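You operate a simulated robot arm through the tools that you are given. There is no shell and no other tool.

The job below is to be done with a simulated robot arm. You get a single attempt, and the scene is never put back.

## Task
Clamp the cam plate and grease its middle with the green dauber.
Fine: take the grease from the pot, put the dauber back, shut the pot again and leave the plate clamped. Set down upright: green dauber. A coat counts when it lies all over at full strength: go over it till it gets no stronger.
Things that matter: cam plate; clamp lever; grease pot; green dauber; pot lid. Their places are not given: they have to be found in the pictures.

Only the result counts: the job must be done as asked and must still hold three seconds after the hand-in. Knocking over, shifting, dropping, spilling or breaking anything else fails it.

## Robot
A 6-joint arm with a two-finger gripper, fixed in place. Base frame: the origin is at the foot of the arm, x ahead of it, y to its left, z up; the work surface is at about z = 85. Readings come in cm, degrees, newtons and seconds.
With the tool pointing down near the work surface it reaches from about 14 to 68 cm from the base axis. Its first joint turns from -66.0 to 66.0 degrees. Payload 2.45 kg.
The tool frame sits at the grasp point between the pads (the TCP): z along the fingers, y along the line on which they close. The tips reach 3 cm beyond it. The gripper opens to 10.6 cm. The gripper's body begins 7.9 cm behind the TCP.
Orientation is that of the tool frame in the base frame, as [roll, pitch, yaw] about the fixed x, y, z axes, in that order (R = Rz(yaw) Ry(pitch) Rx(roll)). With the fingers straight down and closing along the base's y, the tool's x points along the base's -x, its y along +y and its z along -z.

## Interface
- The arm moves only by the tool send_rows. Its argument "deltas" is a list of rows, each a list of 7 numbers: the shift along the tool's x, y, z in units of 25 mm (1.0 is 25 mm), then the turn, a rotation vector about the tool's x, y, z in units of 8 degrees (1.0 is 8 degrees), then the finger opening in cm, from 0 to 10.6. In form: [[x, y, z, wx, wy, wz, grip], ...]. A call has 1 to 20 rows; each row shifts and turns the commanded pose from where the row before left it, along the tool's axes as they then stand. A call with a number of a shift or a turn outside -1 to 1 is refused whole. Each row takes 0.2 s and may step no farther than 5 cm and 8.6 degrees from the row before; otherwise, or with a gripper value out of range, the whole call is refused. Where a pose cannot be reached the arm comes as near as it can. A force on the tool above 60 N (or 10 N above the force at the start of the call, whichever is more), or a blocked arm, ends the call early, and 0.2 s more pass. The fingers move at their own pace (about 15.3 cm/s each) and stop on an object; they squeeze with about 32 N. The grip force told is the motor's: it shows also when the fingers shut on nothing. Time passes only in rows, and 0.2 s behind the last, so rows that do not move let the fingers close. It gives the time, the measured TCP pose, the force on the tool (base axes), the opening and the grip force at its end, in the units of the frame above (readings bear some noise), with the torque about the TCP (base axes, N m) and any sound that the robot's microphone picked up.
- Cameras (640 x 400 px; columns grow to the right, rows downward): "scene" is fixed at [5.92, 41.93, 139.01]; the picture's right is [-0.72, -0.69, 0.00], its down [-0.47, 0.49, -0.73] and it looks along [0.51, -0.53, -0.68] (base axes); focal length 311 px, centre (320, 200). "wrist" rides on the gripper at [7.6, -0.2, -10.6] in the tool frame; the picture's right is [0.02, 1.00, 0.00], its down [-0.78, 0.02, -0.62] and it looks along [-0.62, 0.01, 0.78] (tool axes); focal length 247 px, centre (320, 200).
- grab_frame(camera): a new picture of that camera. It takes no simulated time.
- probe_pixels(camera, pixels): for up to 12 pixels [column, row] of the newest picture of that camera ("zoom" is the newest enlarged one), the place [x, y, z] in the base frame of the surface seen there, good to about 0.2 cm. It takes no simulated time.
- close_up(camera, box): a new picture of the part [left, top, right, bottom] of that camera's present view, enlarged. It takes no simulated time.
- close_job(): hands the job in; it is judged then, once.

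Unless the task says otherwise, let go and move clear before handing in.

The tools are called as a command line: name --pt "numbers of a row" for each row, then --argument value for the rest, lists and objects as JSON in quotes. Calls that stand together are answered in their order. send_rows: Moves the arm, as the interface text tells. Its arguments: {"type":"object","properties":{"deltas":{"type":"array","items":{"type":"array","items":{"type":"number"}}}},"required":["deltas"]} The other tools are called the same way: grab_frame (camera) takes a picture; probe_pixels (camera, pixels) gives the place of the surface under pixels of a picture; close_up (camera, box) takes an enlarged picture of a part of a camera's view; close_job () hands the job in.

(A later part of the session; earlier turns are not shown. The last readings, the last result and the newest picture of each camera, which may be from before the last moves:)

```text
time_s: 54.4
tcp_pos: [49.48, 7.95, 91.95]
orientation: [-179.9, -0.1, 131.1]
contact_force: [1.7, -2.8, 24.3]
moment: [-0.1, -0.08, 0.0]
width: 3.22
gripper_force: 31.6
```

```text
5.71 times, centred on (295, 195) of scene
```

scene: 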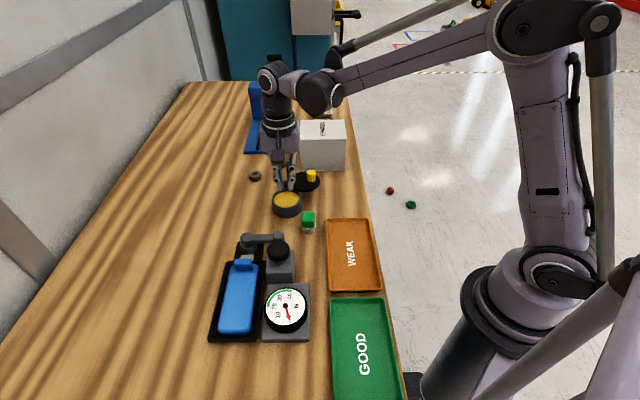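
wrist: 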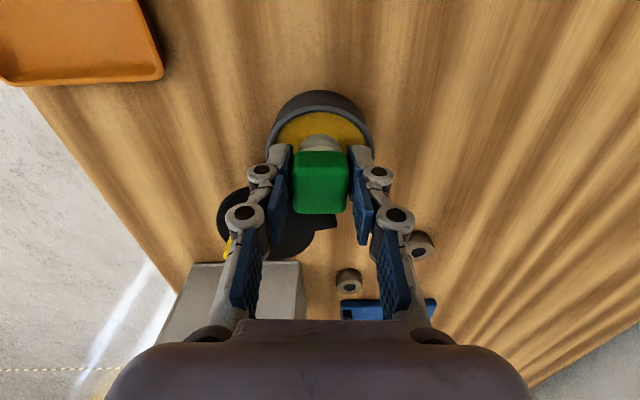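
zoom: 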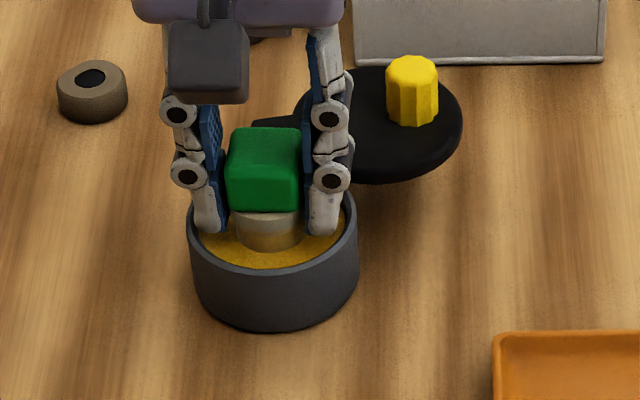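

Contact with the grease at 24 N; the pad looks coloured. I ease off slightly, dwell, then lift out and inspect.

send_rows --pt "0 0 -0.06 0 0 0 1" --pt "0.1 0 0 0 0 0 1" --pt "-0.1 0 0 0 0 0 1" --pt "0 0 0 0 0 0 1" --pt "0 0 -0.3 0 0 0 1" --pt "0 0 -0.6 0 0 0 1" --pt "0 0 -0.6 0 0 0 1"

close_up --camera "scene" --box '[260, 140, 330, 220]'

close_up --camera "wrist" --box '[260, 70, 380, 230]'

```text
time_s: 56.0
tcp_pos: [49.53, 7.88, 95.83]
orientation: [-180.0, 0.0, 131.0]
contact_force: [0.4, 0.2, -0.1]
moment: [-0.03, -0.03, 0.0]
width: 3.24
gripper_force: 32.3
```

```text
5.00 times, centred on (295, 180) of scene
```

zoom: 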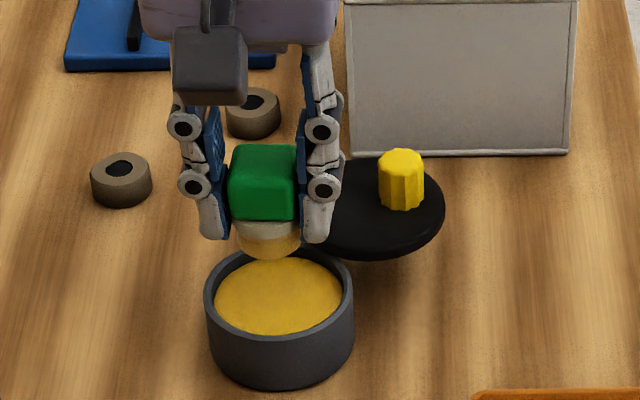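

```text
2.50 times, centred on (320, 150) of wrist
```

zoom: 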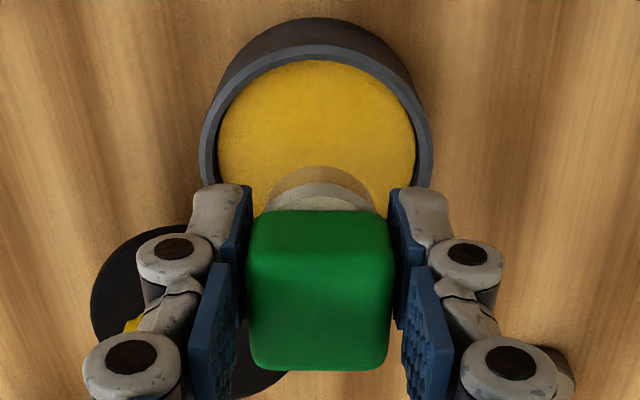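

The pad took on a tan tint. I dip again with a longer dwell to see if it takes more.

send_rows --pt "0 0 0.6 0 0 0 1" --pt "0 0 0.6 0 0 0 1" --pt "0 0 0.3 0 0 0 1" --pt "0 0 0.04 0 0 0 1" --pt "0 0 0 0 0 0 1" --pt "0 0 0 0 0 0 1" --pt "0 0 0 0 0 0 1" --pt "0 0 0 0 0 0 1" --pt "0 0 0 0 0 0 1" --pt "0 0 0 0 0 0 1"

send_rows --pt "0 0 -0.34 0 0 0 1" --pt "0 0 -0.6 0 0 0 1" --pt "0 0 -0.6 0 0 0 1"

close_up --camera "scene" --box '[260, 140, 330, 220]'

close_up --camera "wrist" --box '[260, 70, 380, 230]'

```text
time_s: 58.2
tcp_pos: [49.45, 8.01, 92.03]
orientation: [180.0, 0.0, 131.1]
contact_force: [-0.8, 0.0, -0.4]
moment: [0.0, 0.03, 0.03]
width: 3.24
gripper_force: 32.4
```

```text
time_s: 59.0
tcp_pos: [49.46, 7.99, 95.9]
orientation: [179.9, -0.1, 131.1]
contact_force: [0.0, -1.2, -0.6]
moment: [-0.03, 0.0, -0.01]
width: 3.25
gripper_force: 32.1
```

```text
5.00 times, centred on (295, 180) of scene
```

zoom: 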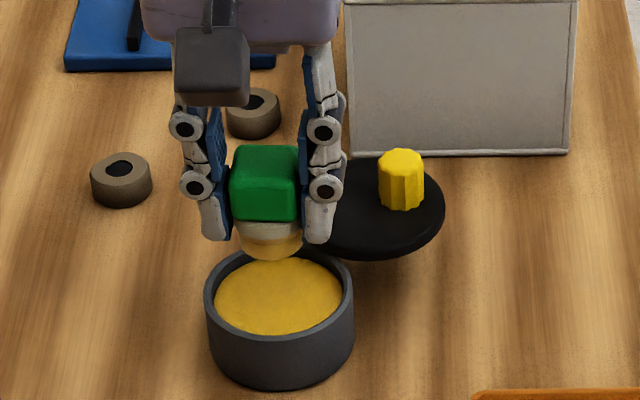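

```text
2.50 times, centred on (320, 150) of wrist
```

zoom: 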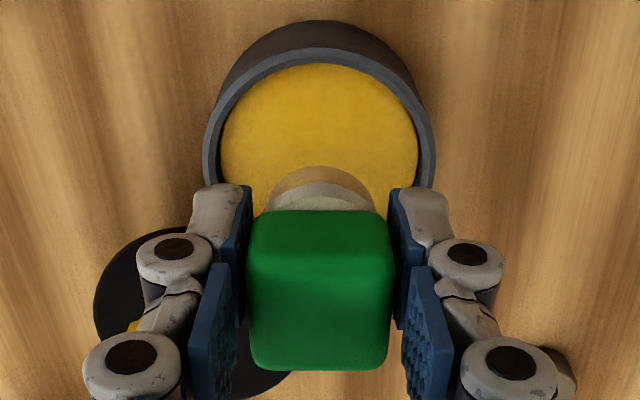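

The tint grew slightly stronger even at no pressure. One more dip slightly deeper with dwell to load it fully.

send_rows --pt "0 0 0.6 0 0 0 1" --pt "0 0 0.6 0 0 0 1" --pt "0 0 0.34 0 0 0 1" --pt "0 0 0.04 0 0 0 1" --pt "0 0 0 0 0 0 1" --pt "0 0 0 0 0 0 1" --pt "0 0 0 0 0 0 1" --pt "0 0 0 0 0 0 1" --pt "0 0 0 0 0 0 1" --pt "0 0 0 0 0 0 1" --pt "0 0 0 0 0 0 1" --pt "0 0 0 0 0 0 1"

send_rows --pt "0 0 -0.38 0 0 0 1" --pt "0 0 -0.6 0 0 0 1" --pt "0 0 -0.6 0 0 0 1"

close_up --camera "scene" --box '[260, 140, 330, 220]'

close_up --camera "wrist" --box '[260, 70, 380, 230]'

```text
time_s: 61.6
tcp_pos: [49.36, 8.07, 91.8]
orientation: [180.0, 0.0, 131.1]
contact_force: [0.6, -0.4, 22.5]
moment: [-0.05, -0.08, 0.0]
width: 3.27
gripper_force: 31.8
```

```text
time_s: 62.4
tcp_pos: [49.43, 8.09, 95.86]
orientation: [180.0, 0.0, 131.1]
contact_force: [-0.1, 0.6, -0.7]
moment: [-0.01, 0.0, 0.0]
width: 3.23
gripper_force: 31.8
```

```text
5.00 times, centred on (295, 180) of scene
```

zoom: 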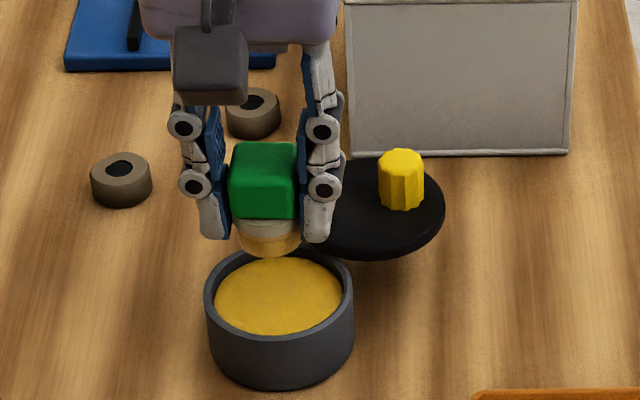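

```text
2.50 times, centred on (320, 150) of wrist
```

zoom: 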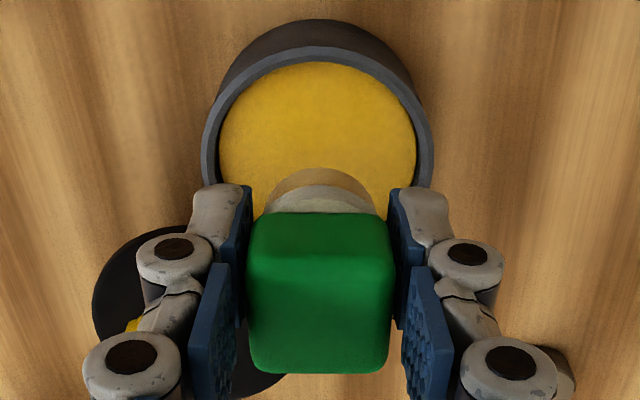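

The tint no longer grows, so the pad is loaded. Before moving I measure the plate's middle panel precisely in the scene view.

close_up --camera "scene" --box '[200, 250, 280, 350]'

probe_pixels --camera "zoom" --pixels '[[308, 110], [395, 112], [270, 310], [375, 318], [340, 210], [335, 85], [290, 210], [385, 210], [320, 315], [350, 120], [270, 200], [320, 345]]'

```text
4.00 times, centred on (240, 300) of scene
```

zoom: 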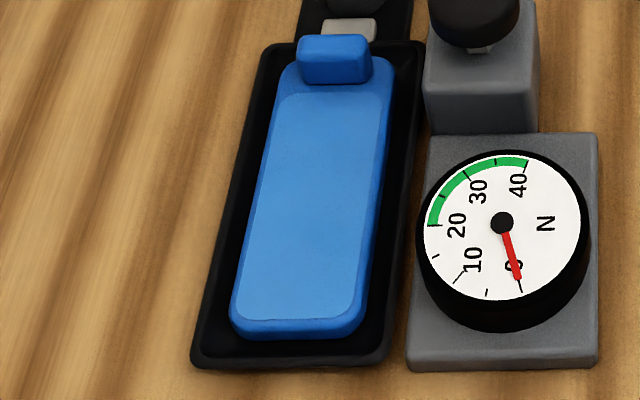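

```text
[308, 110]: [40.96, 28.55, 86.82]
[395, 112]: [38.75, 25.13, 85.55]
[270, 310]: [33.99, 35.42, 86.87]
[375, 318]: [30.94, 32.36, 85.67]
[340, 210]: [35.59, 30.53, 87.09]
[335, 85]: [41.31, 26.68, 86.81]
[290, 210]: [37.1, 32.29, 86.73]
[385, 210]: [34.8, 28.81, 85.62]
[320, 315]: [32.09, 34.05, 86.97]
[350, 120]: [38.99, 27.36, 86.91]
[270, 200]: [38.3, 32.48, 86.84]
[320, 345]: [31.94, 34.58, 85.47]
```

I refine the panel's edges with a finer zoom.

close_up --camera "scene" --box '[222, 262, 262, 342]'

close_up --camera "scene" --box '[220, 300, 260, 350]'

close_up --camera "scene" --box '[225, 255, 270, 300]'

probe_pixels --camera "zoom" --pixels '[[250, 60], [330, 60], [230, 200], [320, 200], [400, 200], [420, 200], [220, 300], [390, 300], [270, 120], [430, 120], [350, 110], [290, 115]]'

```text
5.00 times, centred on (242, 302) of scene
```

zoom: 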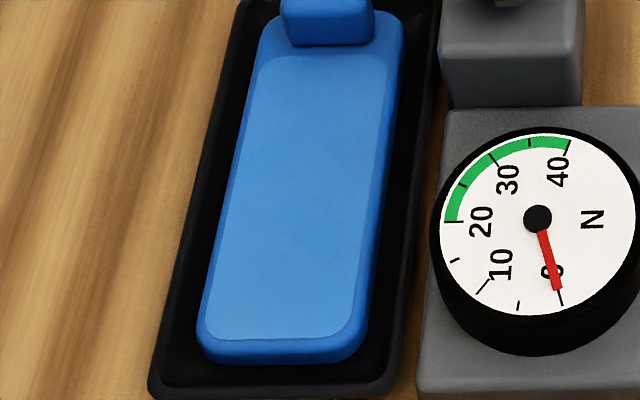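

```text
8.00 times, centred on (240, 325) of scene
```

zoom: 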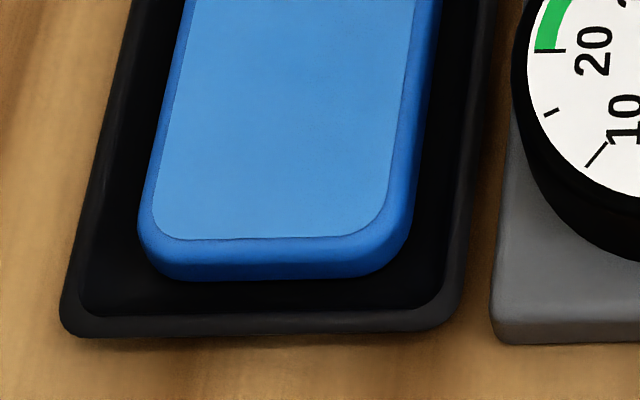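

```text
8.89 times, centred on (248, 278) of scene
```

zoom: 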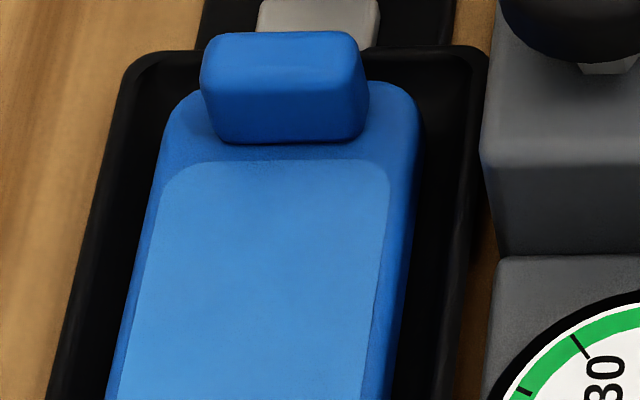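

```text
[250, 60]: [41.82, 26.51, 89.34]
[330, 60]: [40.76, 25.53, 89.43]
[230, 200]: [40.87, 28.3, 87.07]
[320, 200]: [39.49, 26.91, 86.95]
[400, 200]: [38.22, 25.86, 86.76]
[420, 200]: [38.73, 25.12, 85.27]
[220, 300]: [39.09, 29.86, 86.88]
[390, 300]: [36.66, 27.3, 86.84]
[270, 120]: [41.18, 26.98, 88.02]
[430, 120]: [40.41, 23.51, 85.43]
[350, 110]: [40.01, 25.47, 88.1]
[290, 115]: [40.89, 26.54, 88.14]
```

Panel: from (40.85,27.0) at the lug end to (32.6,34.75), about 11.3 × 4.9 cm, z≈87.0. I raise the dauber well above the tester button and carry it over the panel centre, turning to yaw ≈136.6.

send_rows --pt "0 0 -0.92 0 0 0 1" --pt "0 0 -0.92 0 0 0 1" --pt "0.853 0.18 0 0 0 0 1" --pt "0.853 0.18 0 0 0 0 1" --pt "0.853 0.18 0 0 0 0 1" --pt "0.853 0.18 0 0 0 0 1" --pt "0.853 0.18 0 0 0 0 1" --pt "0.853 0.18 0 0 0 0 1" --pt "0.853 0.18 0 0 0 0 1" --pt "0.853 0.18 0 0 0 0 1" --pt "0.853 0.18 0 0 0 0 1" --pt "0.853 0.18 0 0 0 0 1" --pt "0.853 0.18 0 0 0 0 1" --pt "0.853 0.18 0 0 0 0 1" --pt "0 0 0 0 0 -0.7 1" --pt "0 0 0 0 0 0 1"

grab_frame --camera "wrist"

grab_frame --camera "scene"

```text
time_s: 65.8
tcp_pos: [36.7, 30.69, 100.5]
orientation: [179.9, 0.0, 136.7]
contact_force: [1.5, -0.4, -0.1]
moment: [-0.02, -0.02, -0.03]
width: 3.23
gripper_force: 32.0
```

```text
taken
```

wrist: 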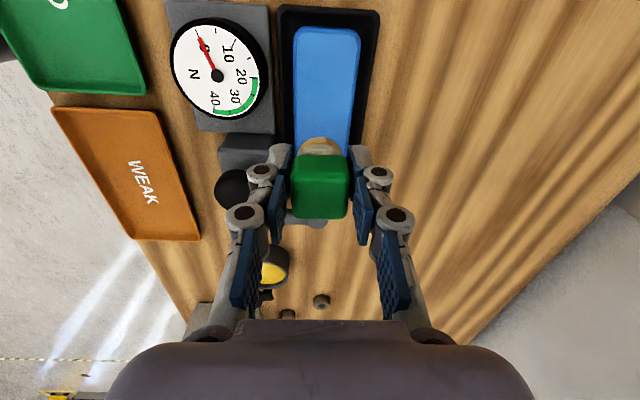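

```text
taken
```

scene: 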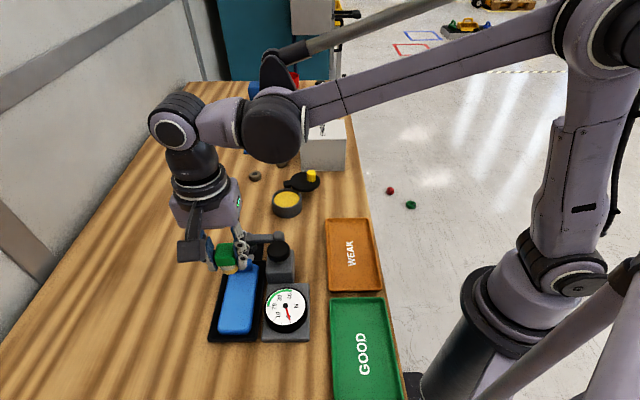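

The dauber hovers over the plate. I take a zoom of the panel from the wrist to confirm its outline (right/left edges and far end).

close_up --camera "wrist" --box '[270, 10, 390, 160]'

probe_pixels --camera "zoom" --pixels '[[270, 65], [330, 50], [405, 65], [262, 150], [410, 150], [330, 150], [255, 300], [400, 300], [330, 52], [250, 250], [415, 250], [330, 250]]'

```text
2.67 times, centred on (330, 85) of wrist
```

zoom: 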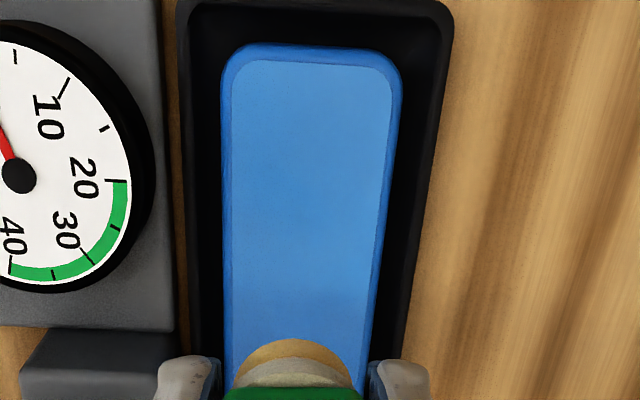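

```text
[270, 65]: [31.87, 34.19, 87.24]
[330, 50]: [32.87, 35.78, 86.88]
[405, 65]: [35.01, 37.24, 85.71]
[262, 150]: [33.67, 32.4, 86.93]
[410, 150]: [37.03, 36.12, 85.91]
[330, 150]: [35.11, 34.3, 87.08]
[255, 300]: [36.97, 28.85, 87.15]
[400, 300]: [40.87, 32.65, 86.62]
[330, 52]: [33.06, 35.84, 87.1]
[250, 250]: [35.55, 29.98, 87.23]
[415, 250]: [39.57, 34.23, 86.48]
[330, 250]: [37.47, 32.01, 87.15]
```

Panel centreline and tool axes agree (tool x along the plate, tool y across it). I lower to just above the plate, then feel for contact.

send_rows --pt "0 0.13 0.85 0 0 0 1" --pt "0 0 0.85 0 0 0 1" --pt "0 0 0.85 0 0 0 1" --pt "0 0 0.8 0 0 0 1" --pt "0 0 0 0 0 0 1"

send_rows --pt "0 0 0.06 0 0 0 1" --pt "0 0 0.06 0 0 0 1" --pt "0 0 0 0 0 0 1"

close_up --camera "wrist" --box '[240, 30, 400, 240]'

close_up --camera "scene" --box '[190, 230, 300, 350]'

```text
time_s: 67.0
tcp_pos: [36.9, 30.95, 91.87]
orientation: [180.0, 0.0, 136.8]
contact_force: [-0.3, -0.6, -0.9]
moment: [0.0, -0.01, 0.02]
width: 3.28
gripper_force: 32.2
```

```text
time_s: 67.8
tcp_pos: [36.93, 30.85, 91.73]
orientation: [180.0, 0.0, 136.7]
contact_force: [0.3, -0.2, -0.3]
moment: [0.01, 0.01, -0.02]
width: 3.23
gripper_force: 32.0
```

```text
1.90 times, centred on (320, 135) of wrist
```

zoom: 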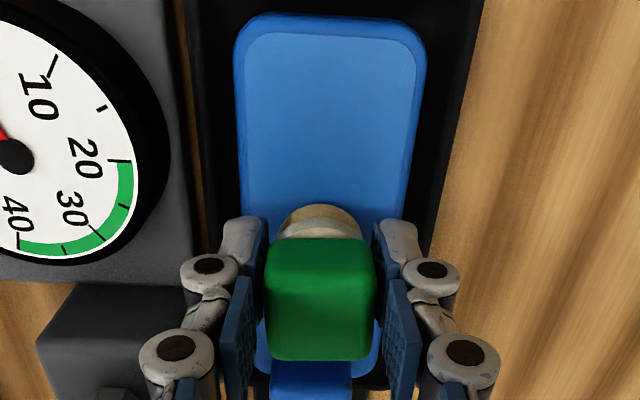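

```text
3.33 times, centred on (245, 290) of scene
```

zoom: 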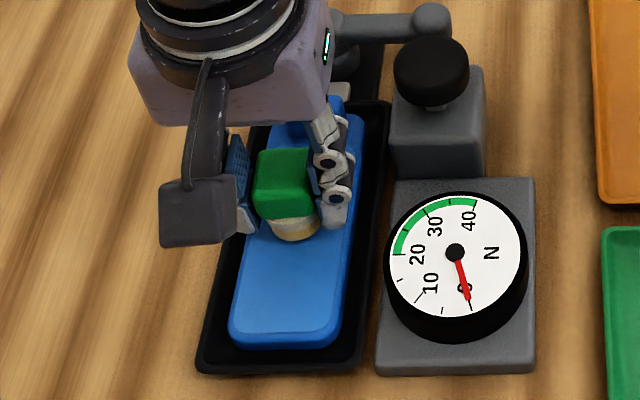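

No contact yet at TCP 91.7. I keep lowering in 1 mm steps.

send_rows --pt "0 0 0.04 0 0 0 1" --pt "0 0 0.04 0 0 0 1" --pt "0 0 0 0 0 0 1"

send_rows --pt "0 0 0.04 0 0 0 1" --pt "0 0 0 0 0 0 1"

```text
time_s: 68.6
tcp_pos: [36.8, 30.99, 91.58]
orientation: [-179.9, 0.1, 136.6]
contact_force: [-0.7, 0.7, -0.4]
moment: [-0.03, -0.03, -0.02]
width: 3.25
gripper_force: 32.7
```

```text
time_s: 69.2
tcp_pos: [36.86, 30.98, 91.45]
orientation: [-179.9, 0.1, 136.6]
contact_force: [-0.1, 0.4, 0.0]
moment: [0.01, 0.02, 0.01]
width: 3.25
gripper_force: 31.9
```

send_rows --pt "0 0 0.04 0 0 0 1" --pt "0 0 0 0 0 0 1"

send_rows --pt "0 0 0.03 0 0 0 1" --pt "0 0 0 0 0 0 1"

close_up --camera "wrist" --box '[240, 30, 400, 240]'

```text
time_s: 69.8
tcp_pos: [36.91, 31.04, 91.39]
orientation: [180.0, -0.1, 136.6]
contact_force: [0.3, -0.1, -0.4]
moment: [-0.02, -0.01, 0.0]
width: 3.23
gripper_force: 31.9
```

```text
time_s: 70.4
tcp_pos: [36.91, 30.97, 91.31]
orientation: [-179.9, 0.0, 136.7]
contact_force: [0.2, 0.0, 0.1]
moment: [-0.01, -0.03, -0.01]
width: 3.26
gripper_force: 31.7
```

```text
1.90 times, centred on (320, 135) of wrist
```

zoom: 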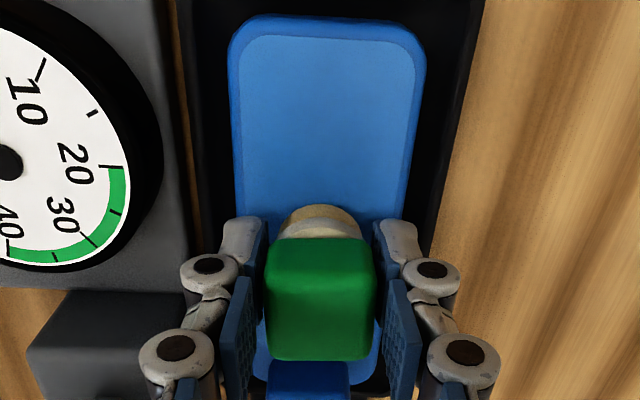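

Still no force at 91.3. I continue in 1 mm steps; the tips are at 88.3, well above the tray rim.

send_rows --pt "0 0 0.04 0 0 0 1" --pt "0 0 0 0 0 0 1"

send_rows --pt "0 0 0.04 0 0 0 1" --pt "0 0 0 0 0 0 1"

```text
time_s: 71.0
tcp_pos: [36.9, 31.06, 91.18]
orientation: [180.0, 0.0, 136.6]
contact_force: [-0.3, -0.2, -0.5]
moment: [0.02, -0.01, 0.01]
width: 3.22
gripper_force: 31.7
```

```text
time_s: 71.6
tcp_pos: [36.8, 31.06, 91.07]
orientation: [179.9, 0.0, 136.7]
contact_force: [0.5, -0.3, 0.1]
moment: [-0.02, -0.03, 0.01]
width: 3.22
gripper_force: 31.7
```

send_rows --pt "0 0 0.03 0 0 0 1" --pt "0 0 0 0 0 0 1"

send_rows --pt "0 0 0.03 0 0 0 1" --pt "0 0 0 0 0 0 1"

close_up --camera "scene" --box '[210, 250, 280, 320]'

```text
time_s: 72.2
tcp_pos: [36.97, 30.99, 90.98]
orientation: [-179.9, 0.0, 136.7]
contact_force: [0.0, 0.1, -0.7]
moment: [0.02, 0.0, -0.03]
width: 3.25
gripper_force: 31.9
```

```text
time_s: 72.8
tcp_pos: [36.84, 30.91, 90.97]
orientation: [179.9, 0.1, 136.7]
contact_force: [0.3, 0.9, 20.5]
moment: [-0.01, -0.1, 0.01]
width: 3.28
gripper_force: 31.7
```

```text
5.71 times, centred on (245, 285) of scene
```

zoom: 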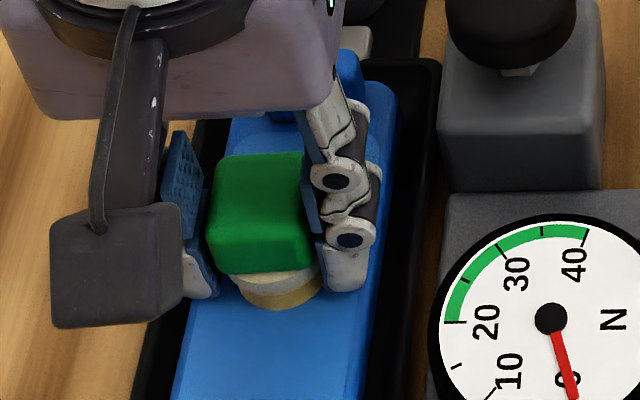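

Contact at TCP ≈90.95 (20 N). I ease off a hair and make a short stroke toward the far end, to see how it coats.

send_rows --pt "0 0 -0.012 0 0 0 1" --pt "0.25 0 0 0 0 0 1" --pt "0.25 0 0 0 0 0 1" --pt "0.25 0 0 0 0 0 1" --pt "0.25 0 0 0 0 0 1"

close_up --camera "scene" --box '[210, 250, 280, 340]'

close_up --camera "wrist" --box '[240, 30, 400, 240]'

```text
time_s: 74.0
tcp_pos: [35.02, 32.7, 90.93]
orientation: [180.0, 0.0, 136.6]
contact_force: [4.4, -4.8, 18.6]
moment: [-0.2, -0.25, 0.03]
width: 3.26
gripper_force: 32.6
```

```text
4.44 times, centred on (245, 295) of scene
```

zoom: 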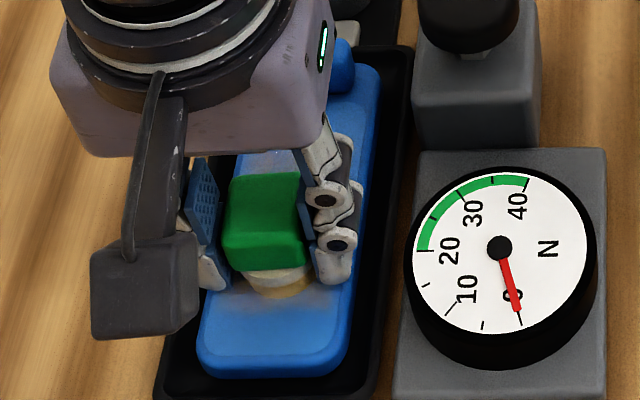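

```text
1.90 times, centred on (320, 135) of wrist
```

zoom: 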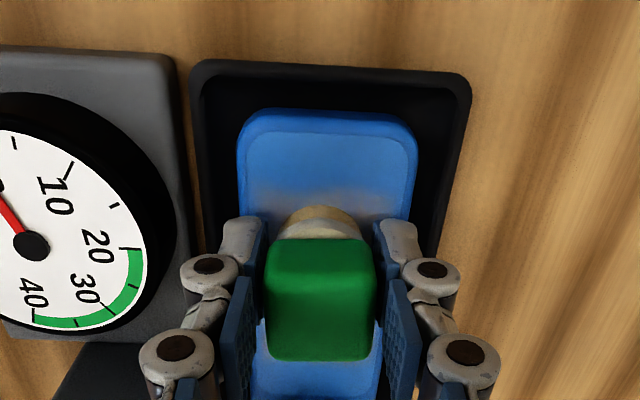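

Greasing works and the plate holds. I continue: to the far end, then along the gauge-side edge back toward the lug.

send_rows --pt "0.27 0 0 0 0 0 1" --pt "0.27 0 0 0 0 0 1" --pt "0.27 0 0 0 0 0 1" --pt "0 -0.24 0 0 0 0 1" --pt "0 -0.24 0 0 0 0 1" --pt "-0.25 0 0 0 0 0 1" --pt "-0.25 0 0 0 0 0 1" --pt "-0.25 0 0 0 0 0 1" --pt "-0.25 0 0 0 0 0 1" --pt "-0.25 0 0 0 0 0 1" --pt "-0.25 0 0 0 0 0 1" --pt "-0.25 0 0 0 0 0 1" --pt "-0.25 0 0 0 0 0 1" --pt "-0.25 0 0 0 0 0 1" --pt "-0.25 0 0 0 0 0 1" --pt "-0.25 0 0 0 0 0 1" --pt "-0.25 0 0 0 0 0 1" --pt "-0.25 0 0 0 0 0 1"

close_up --camera "scene" --box '[210, 250, 280, 340]'

grab_frame --camera "wrist"

```text
time_s: 77.8
tcp_pos: [38.73, 27.64, 90.88]
orientation: [179.9, -0.1, 136.7]
contact_force: [-0.2, -0.6, -0.1]
moment: [0.01, 0.03, -0.01]
width: 3.24
gripper_force: 31.8
```

```text
4.44 times, centred on (245, 295) of scene
```

zoom: 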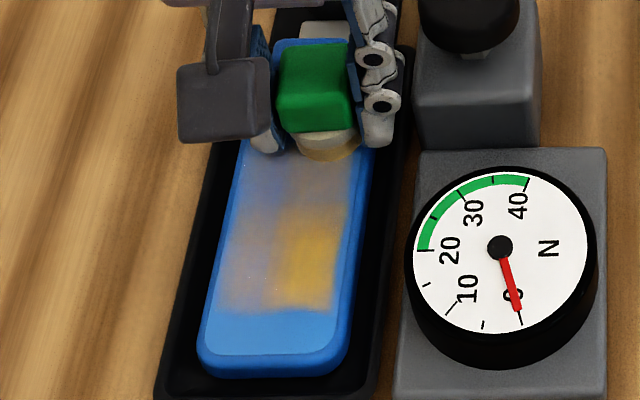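

```text
taken
```

wrist: 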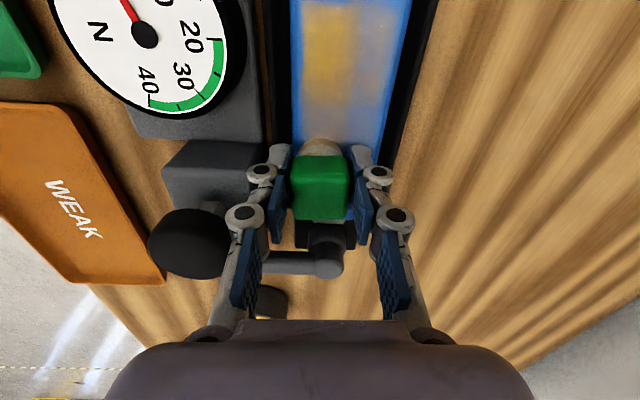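

A coat forms with a distinct zone: strong yellow near the gauge side, weak elsewhere, and a clear boundary at the far end (zoom y≈310). I lift and move off to see the whole coat.

send_rows --pt "0 0 -0.9 0 0 0 1" --pt "0 0 -0.9 0 0 0 1" --pt "-0.8 0 -0.5 0 0 0 1" --pt "-0.8 0 0 0 0 0 1" --pt "-0.8 0 0 0 0 0 1"

close_up --camera "scene" --box '[210, 250, 270, 340]'

close_up --camera "wrist" --box '[250, 0, 430, 150]'

```text
time_s: 79.0
tcp_pos: [43.15, 23.48, 96.63]
orientation: [-180.0, 0.0, 136.8]
contact_force: [-0.6, -0.4, -0.8]
moment: [0.03, 0.01, 0.02]
width: 3.27
gripper_force: 31.7
```

```text
4.44 times, centred on (240, 295) of scene
```

zoom: 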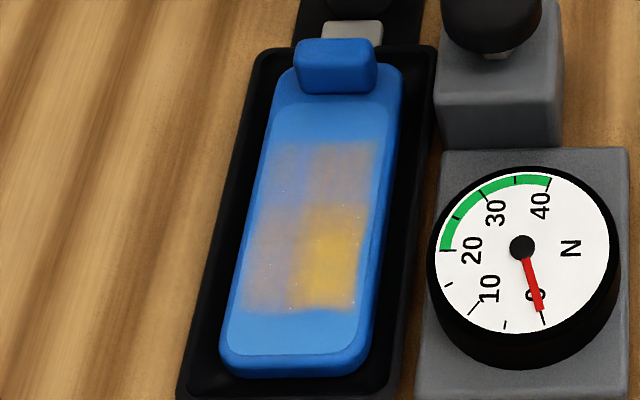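

```text
2.67 times, centred on (340, 75) of wrist
```

zoom: 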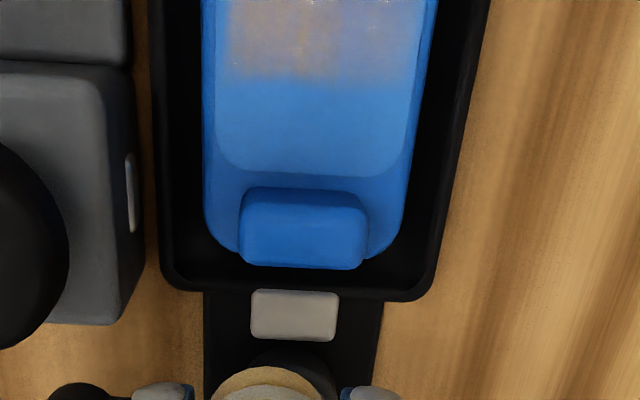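

The coat zone is a rectangle in the middle with four patches: gauge-side/far is full yellow, the other three are weak. I get their coordinates.

close_up --camera "scene" --box '[220, 270, 260, 335]'

probe_pixels --camera "zoom" --pixels '[[280, 80], [430, 85], [360, 80], [255, 190], [345, 190], [430, 190], [220, 310], [320, 320], [410, 315], [300, 250], [380, 250], [330, 200]]'

close_up --camera "wrist" --box '[290, 150, 350, 230]'

```text
6.15 times, centred on (240, 302) of scene
```

zoom: 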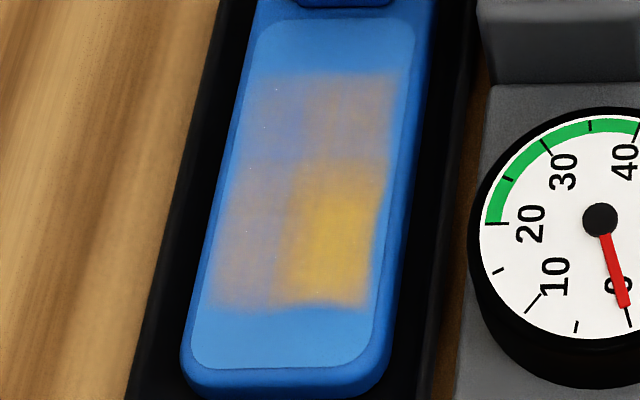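

```text
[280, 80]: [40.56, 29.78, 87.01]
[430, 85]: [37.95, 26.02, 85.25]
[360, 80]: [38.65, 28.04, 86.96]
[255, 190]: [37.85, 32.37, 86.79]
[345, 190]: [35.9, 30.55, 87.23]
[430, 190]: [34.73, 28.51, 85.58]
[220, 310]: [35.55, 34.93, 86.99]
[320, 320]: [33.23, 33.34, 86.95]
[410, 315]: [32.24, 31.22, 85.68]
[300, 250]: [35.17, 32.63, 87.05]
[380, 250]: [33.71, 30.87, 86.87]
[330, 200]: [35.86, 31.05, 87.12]
```

```text
5.00 times, centred on (320, 190) of wrist
```

zoom: 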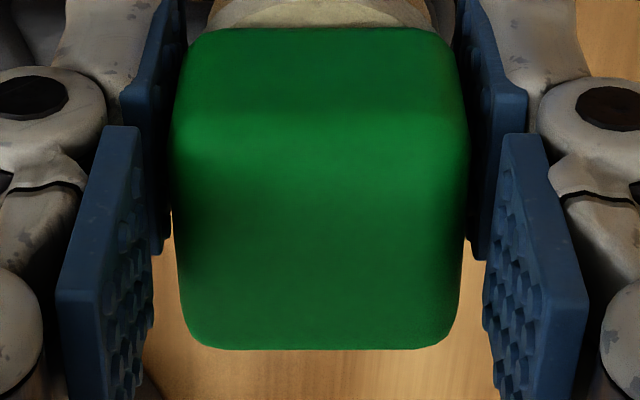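

Zone: a (along) −9.1…−2.0 and n (across) 45.8…50.2 in my plate coordinates, so patch centres at a = −7.3/−3.8 and n = 46.9/49.1. I go to the lug-end outer patch and feel for contact.

send_rows --pt "0.807 0.242 0 0 0 0 1" --pt "0.807 0.242 0 0 0 0 1" --pt "0.807 0.242 0 0 0 0 1" --pt "0.807 0.242 0 0 0 0 1" --pt "0 0 0.9 0 0 0 1" --pt "0 0 0.9 0 0 0 1" --pt "0 0 0.36 0 0 0 1" --pt "0 0 0 0 0 0 1"

send_rows --pt "0 0 0.06 0 0 0 1" --pt "0 0 0.04 0 0 0 1" --pt "0 0 0 0 0 0 1"

send_rows --pt "0 0 0.03 0 0 0 1" --pt "0 0 0 0 0 0 1"

```text
time_s: 80.8
tcp_pos: [38.74, 30.76, 91.18]
orientation: [-179.8, 0.0, 136.7]
contact_force: [0.5, -0.9, -1.2]
moment: [0.05, 0.0, -0.03]
width: 3.22
gripper_force: 31.4
```

```text
time_s: 81.6
tcp_pos: [38.78, 30.79, 91.06]
orientation: [180.0, 0.0, 136.8]
contact_force: [-0.1, -0.5, 0.0]
moment: [-0.01, -0.05, -0.02]
width: 3.23
gripper_force: 32.3
```

```text
time_s: 82.2
tcp_pos: [38.83, 30.84, 90.99]
orientation: [-180.0, 0.0, 136.8]
contact_force: [0.5, -0.2, -0.7]
moment: [-0.02, 0.01, 0.01]
width: 3.24
gripper_force: 32.1
```

No contact yet at 90.99; a little lower.

send_rows --pt "0 0 0.03 0 0 0 1" --pt "0 0 0 0 0 0 1"

send_rows --pt "0 0 0.02 0 0 0 1" --pt "0 0 0 0 0 0 1"

```text
time_s: 82.8
tcp_pos: [38.9, 30.84, 90.94]
orientation: [179.9, -0.1, 136.8]
contact_force: [0.5, -1.3, 8.1]
moment: [-0.05, 0.04, -0.03]
width: 3.23
gripper_force: 32.0
```

```text
time_s: 83.4
tcp_pos: [38.86, 30.89, 90.97]
orientation: [180.0, 0.0, 136.7]
contact_force: [1.7, 0.0, 21.5]
moment: [-0.07, -0.12, -0.02]
width: 3.25
gripper_force: 32.3
```

Contact at 21 N. I stroke back and forth along the outer column (a −7.2 ↔ −3.6).

send_rows --pt "0.2 0 0 0 0 0 1" --pt "0.2 0 0 0 0 0 1" --pt "0.2 0 0 0 0 0 1" --pt "0.2 0 0 0 0 0 1" --pt "0.2 0 0 0 0 0 1" --pt "0.2 0 0 0 0 0 1" --pt "0.2 0 0 0 0 0 1" --pt "-0.2 0 0 0 0 0 1" --pt "-0.2 0 0 0 0 0 1" --pt "-0.2 0 0 0 0 0 1" --pt "-0.2 0 0 0 0 0 1" --pt "-0.2 0 0 0 0 0 1" --pt "-0.2 0 0 0 0 0 1" --pt "-0.2 0 0 0 0 0 1" --pt "-0.2 0 0 0 0 0 1"

close_up --camera "scene" --box '[210, 250, 270, 340]'

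close_up --camera "wrist" --box '[250, 0, 400, 200]'

```text
time_s: 86.6
tcp_pos: [39.02, 30.52, 90.91]
orientation: [180.0, 0.0, 136.7]
contact_force: [-4.2, 5.3, 20.4]
moment: [0.11, 0.12, -0.02]
width: 3.25
gripper_force: 32.0
```

```text
4.44 times, centred on (240, 295) of scene
```

zoom: 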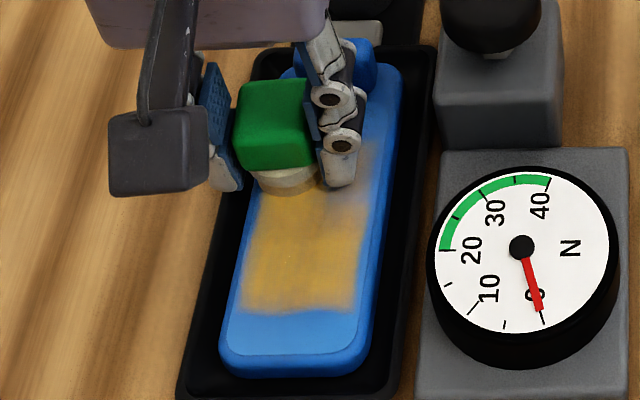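

```text
2.00 times, centred on (325, 100) of wrist
```

zoom: 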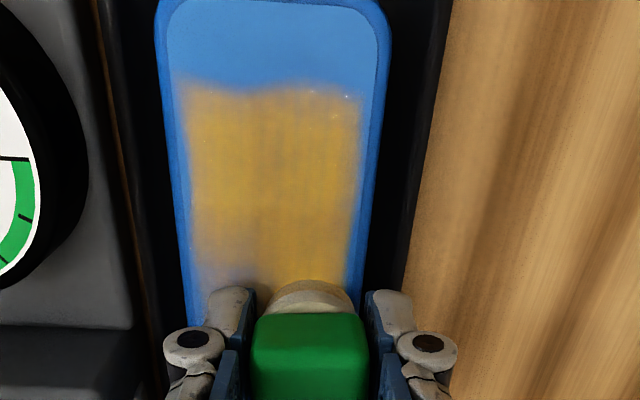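

Three patches are nearly full now; the gauge-side lug patch remains weak. I slide across to n≈46.9 and stroke back and forth there.

send_rows --pt "0 -0.21 0 0 0 0 1" --pt "0 -0.21 0 0 0 0 1" --pt "0 -0.21 0 0 0 0 1" --pt "0 -0.21 0 0 0 0 1" --pt "0.2 0 0 0 0 0 1" --pt "0.2 0 0 0 0 0 1" --pt "0.2 0 0 0 0 0 1" --pt "0.2 0 0 0 0 0 1" --pt "0.2 0 0 0 0 0 1" --pt "0.2 0 0 0 0 0 1" --pt "0.2 0 0 0 0 0 1" --pt "-0.2 0 0 0 0 0 1" --pt "-0.2 0 0 0 0 0 1" --pt "-0.2 0 0 0 0 0 1" --pt "-0.2 0 0 0 0 0 1" --pt "-0.2 0 0 0 0 0 1" --pt "-0.2 0 0 0 0 0 1" --pt "-0.2 0 0 0 0 0 1"

close_up --camera "scene" --box '[210, 250, 270, 340]'

close_up --camera "wrist" --box '[250, 0, 400, 200]'

```text
time_s: 90.4
tcp_pos: [37.74, 29.04, 90.94]
orientation: [-180.0, 0.0, 136.6]
contact_force: [-0.4, 0.0, -0.8]
moment: [0.01, -0.01, -0.02]
width: 3.23
gripper_force: 31.7
```

```text
4.44 times, centred on (240, 295) of scene
```

zoom: 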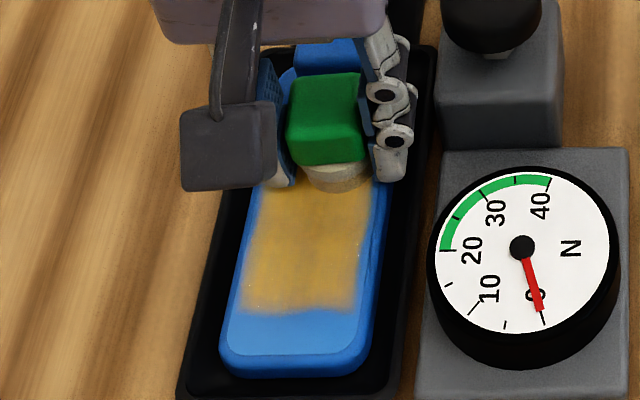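

```text
2.00 times, centred on (325, 100) of wrist
```

zoom: 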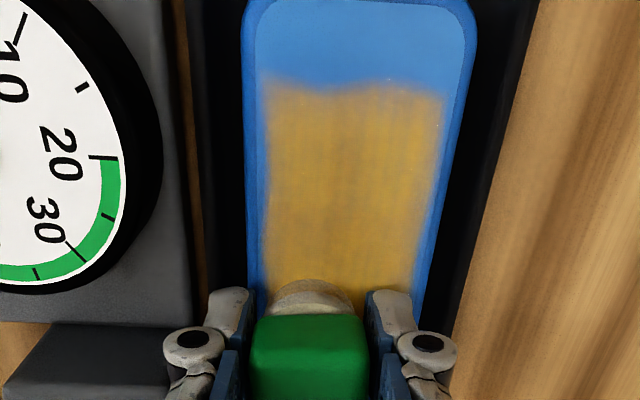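

Looks nearly even. I lift off and back away to inspect the whole coat.

send_rows --pt "0 0 -0.9 0 0 0 1" --pt "0 0 -0.9 0 0 0 1" --pt "-0.8 0 -0.5 0 0 0 1" --pt "-0.8 0 0 0 0 0 1" --pt "-0.8 0 0 0 0 0 1"

close_up --camera "scene" --box '[220, 270, 260, 335]'

close_up --camera "wrist" --box '[270, 140, 370, 230]'

```text
time_s: 91.6
tcp_pos: [42.14, 24.89, 96.66]
orientation: [-180.0, 0.0, 136.7]
contact_force: [-0.1, -0.3, -0.9]
moment: [0.02, -0.01, 0.0]
width: 3.26
gripper_force: 31.9
```

```text
6.15 times, centred on (240, 302) of scene
```

zoom: 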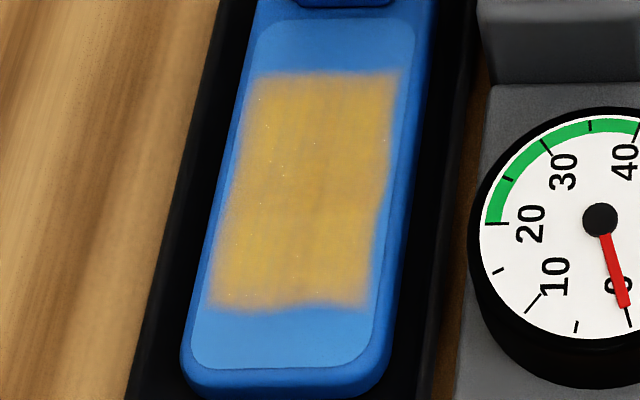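

```text
4.44 times, centred on (320, 185) of wrist
```

zoom: 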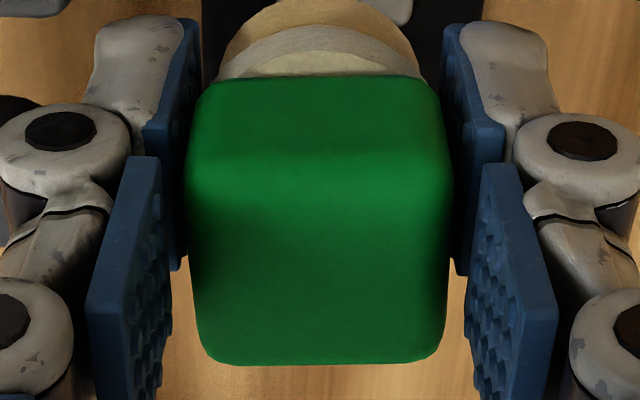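

The coat is now even. To make sure it's at full strength I'll reload once and go over it all again, comparing. I carry the dauber back above the pot.

send_rows --pt "-0.845 -0.364 -0.1 0 0 0 1" --pt "-0.845 -0.364 -0.1 0 0 0 1" --pt "-0.845 -0.364 0 0 0 0 1" --pt "-0.845 -0.364 0 0 0 0 1" --pt "-0.845 -0.364 0 0 0 0 1" --pt "-0.845 -0.364 0 0 0 0 1" --pt "-0.845 -0.364 0.1 0 0 0 1" --pt "-0.845 -0.364 0.1 0 0 0 1" --pt "0 0 0.6 0 0 0 1" --pt "0 0 0.6 0 0 0 1" --pt "0 0 0.5 0 0 0 1" --pt "0 0 0 0 0 0 1"

close_up --camera "scene" --box '[260, 160, 330, 230]'

close_up --camera "wrist" --box '[240, 60, 400, 240]'

```text
time_s: 94.2
tcp_pos: [49.35, 8.04, 92.3]
orientation: [179.9, -0.1, 136.7]
contact_force: [-0.2, -0.2, 0.2]
moment: [0.01, 0.01, -0.03]
width: 3.21
gripper_force: 31.7
```

```text
5.71 times, centred on (295, 195) of scene
```

zoom: 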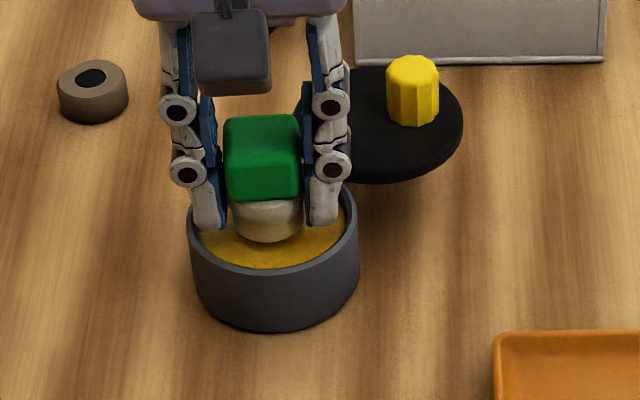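

```text
2.22 times, centred on (320, 150) of wrist
```

zoom: 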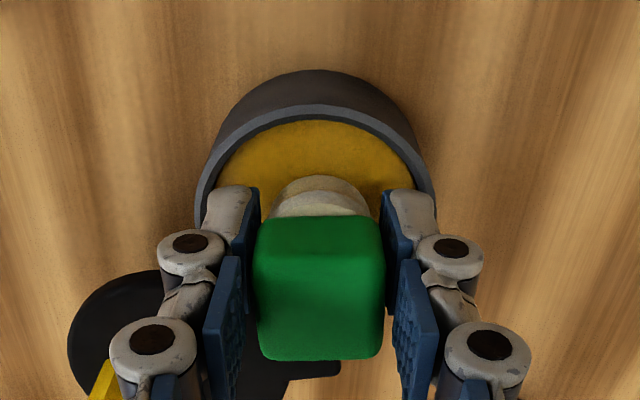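

The pad has gone pale (spent), so a reload is right. I lower in small steps till it touches grease.

send_rows --pt "0 0 0.1 0 0 0 1" --pt "0 0 0.08 0 0 0 1" --pt "0 0 0 0 0 0 1"

send_rows --pt "0 0 0.04 0 0 0 1" --pt "0 0 0 0 0 0 1"

```text
time_s: 95.0
tcp_pos: [49.34, 8.16, 91.92]
orientation: [-180.0, -0.1, 136.7]
contact_force: [-0.3, -0.1, -0.5]
moment: [0.0, 0.0, 0.01]
width: 3.25
gripper_force: 32.3
```

```text
time_s: 95.6
tcp_pos: [49.37, 8.08, 91.89]
orientation: [180.0, 0.0, 136.7]
contact_force: [-0.1, 1.0, -0.2]
moment: [0.02, 0.02, 0.0]
width: 3.22
gripper_force: 31.6
```

send_rows --pt "0 0 0.05 0 0 0 1" --pt "0 0 0 0 0 0 1"

send_rows --pt "0 0 0.04 0 0 0 1" --pt "0 0 0 0 0 0 1"

close_up --camera "wrist" --box '[240, 60, 400, 240]'

close_up --camera "scene" --box '[260, 160, 330, 230]'

```text
time_s: 96.2
tcp_pos: [49.33, 8.13, 91.77]
orientation: [180.0, 0.0, 136.8]
contact_force: [0.5, 0.3, -0.1]
moment: [0.0, -0.01, -0.04]
width: 3.25
gripper_force: 31.7
```

```text
time_s: 96.8
tcp_pos: [49.31, 8.11, 91.77]
orientation: [-179.9, -0.1, 136.8]
contact_force: [-0.8, 1.4, 10.3]
moment: [0.03, 0.04, 0.0]
width: 3.24
gripper_force: 32.3
```

```text
2.22 times, centred on (320, 150) of wrist
```

zoom: 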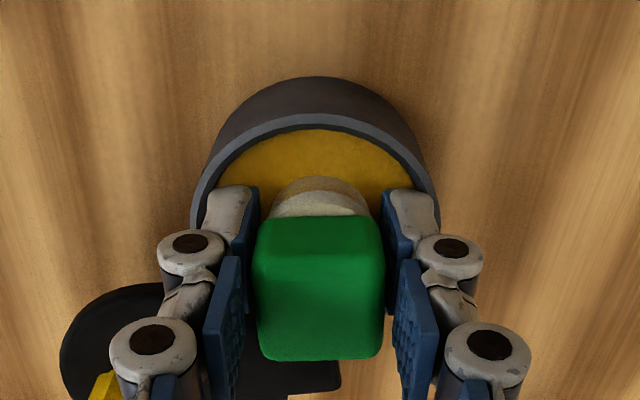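

```text
5.71 times, centred on (295, 195) of scene
```

zoom: 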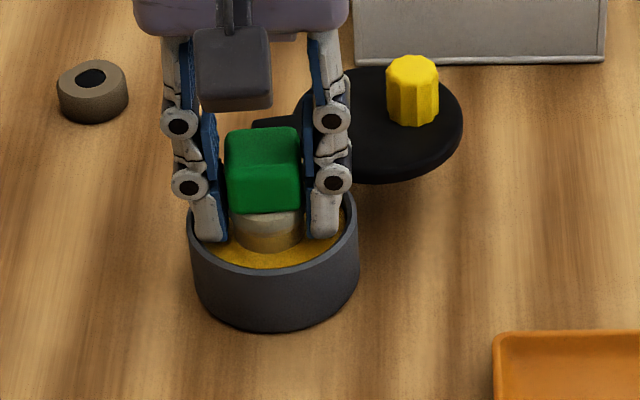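

Touching the grease (10 N). I dwell here, then lift out and check the pad.

send_rows --pt "0 0 0.01 0 0 0 1" --pt "0 0 0 0 0 0 1" --pt "0 0 0 0 0 0 1" --pt "0 0 0 0 0 0 1" --pt "0 0 0 0 0 0 1" --pt "0 0 0 0 0 0 1" --pt "0 0 0 0 0 0 1" --pt "0 0 0 0 0 0 1" --pt "0 0 -0.3 0 0 0 1" --pt "0 0 -0.8 0 0 0 1" --pt "0 0 -0.8 0 0 0 1"

close_up --camera "wrist" --box '[270, 120, 370, 230]'

close_up --camera "scene" --box '[260, 140, 330, 220]'

```text
time_s: 99.2
tcp_pos: [49.39, 8.06, 96.45]
orientation: [-180.0, 0.1, 136.8]
contact_force: [0.3, -0.3, -0.3]
moment: [-0.03, 0.0, 0.01]
width: 3.23
gripper_force: 32.2
```

```text
3.64 times, centred on (320, 175) of wrist
```

zoom: 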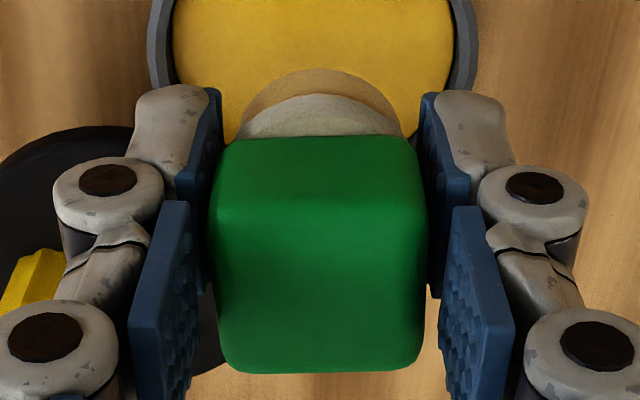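

```text
5.00 times, centred on (295, 180) of scene
```

zoom: 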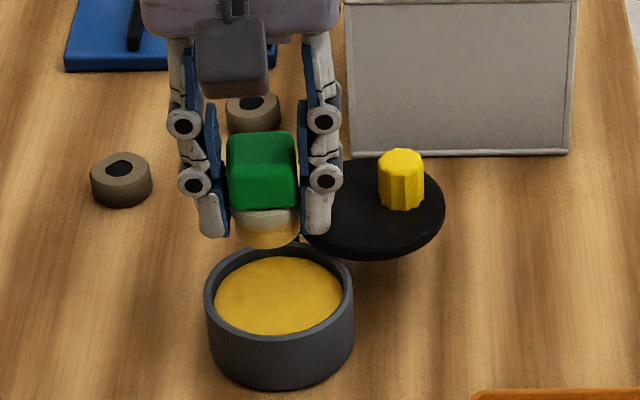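

Pad is loaded tan again. I carry it to the far outer patch (a −3.8, n 49.1) and lower to near contact.

send_rows --pt "0.89 0.313 -0.1 0 0 0 1" --pt "0.89 0.313 -0.1 0 0 0 1" --pt "0.89 0.313 -0.1 0 0 0 1" --pt "0.89 0.313 0 0 0 0 1" --pt "0.89 0.313 0 0 0 0 1" --pt "0.89 0.313 0 0 0 0 1" --pt "0.89 0.313 0 0 0 0 1" --pt "0.89 0.313 0 0 0 0 1" --pt "0.89 0.313 0 0 0 0 1" --pt "0.89 0.313 0 0 0 0 1" --pt "0.89 0.313 0 0 0 0 1" --pt "0.89 0.313 0 0 0 0 1" --pt "0 0 0.8 0 0 0 1" --pt "0 0 0.8 0 0 0 1" --pt "0 0 0.75 0 0 0 1" --pt "0 0 0.1 0 0 0 1" --pt "0 0 0 0 0 0 1"

send_rows --pt "0 0 0.03 0 0 0 1" --pt "0 0 0 0 0 0 1"

```text
time_s: 102.8
tcp_pos: [36.45, 33.08, 90.99]
orientation: [180.0, 0.0, 136.7]
contact_force: [0.8, -0.9, -0.8]
moment: [-0.01, -0.03, -0.01]
width: 3.21
gripper_force: 32.3
```

```text
time_s: 103.4
tcp_pos: [36.38, 33.03, 90.83]
orientation: [-180.0, 0.0, 136.7]
contact_force: [-0.2, 0.2, -0.6]
moment: [-0.03, -0.01, 0.04]
width: 3.19
gripper_force: 32.1
```

send_rows --pt "0 0 0.03 0 0 0 1" --pt "0 0 0 0 0 0 1"

send_rows --pt "0 0 0.025 0 0 0 1" --pt "0 0 0 0 0 0 1"

```text
time_s: 104.0
tcp_pos: [36.56, 33.08, 90.9]
orientation: [-180.0, 0.0, 136.7]
contact_force: [0.2, -0.2, 1.2]
moment: [-0.01, -0.02, 0.0]
width: 3.23
gripper_force: 32.1
```

```text
time_s: 104.6
tcp_pos: [36.57, 32.92, 90.75]
orientation: [179.8, 0.0, 136.7]
contact_force: [1.0, 1.1, 12.1]
moment: [-0.02, -0.08, -0.02]
width: 3.23
gripper_force: 32.2
```

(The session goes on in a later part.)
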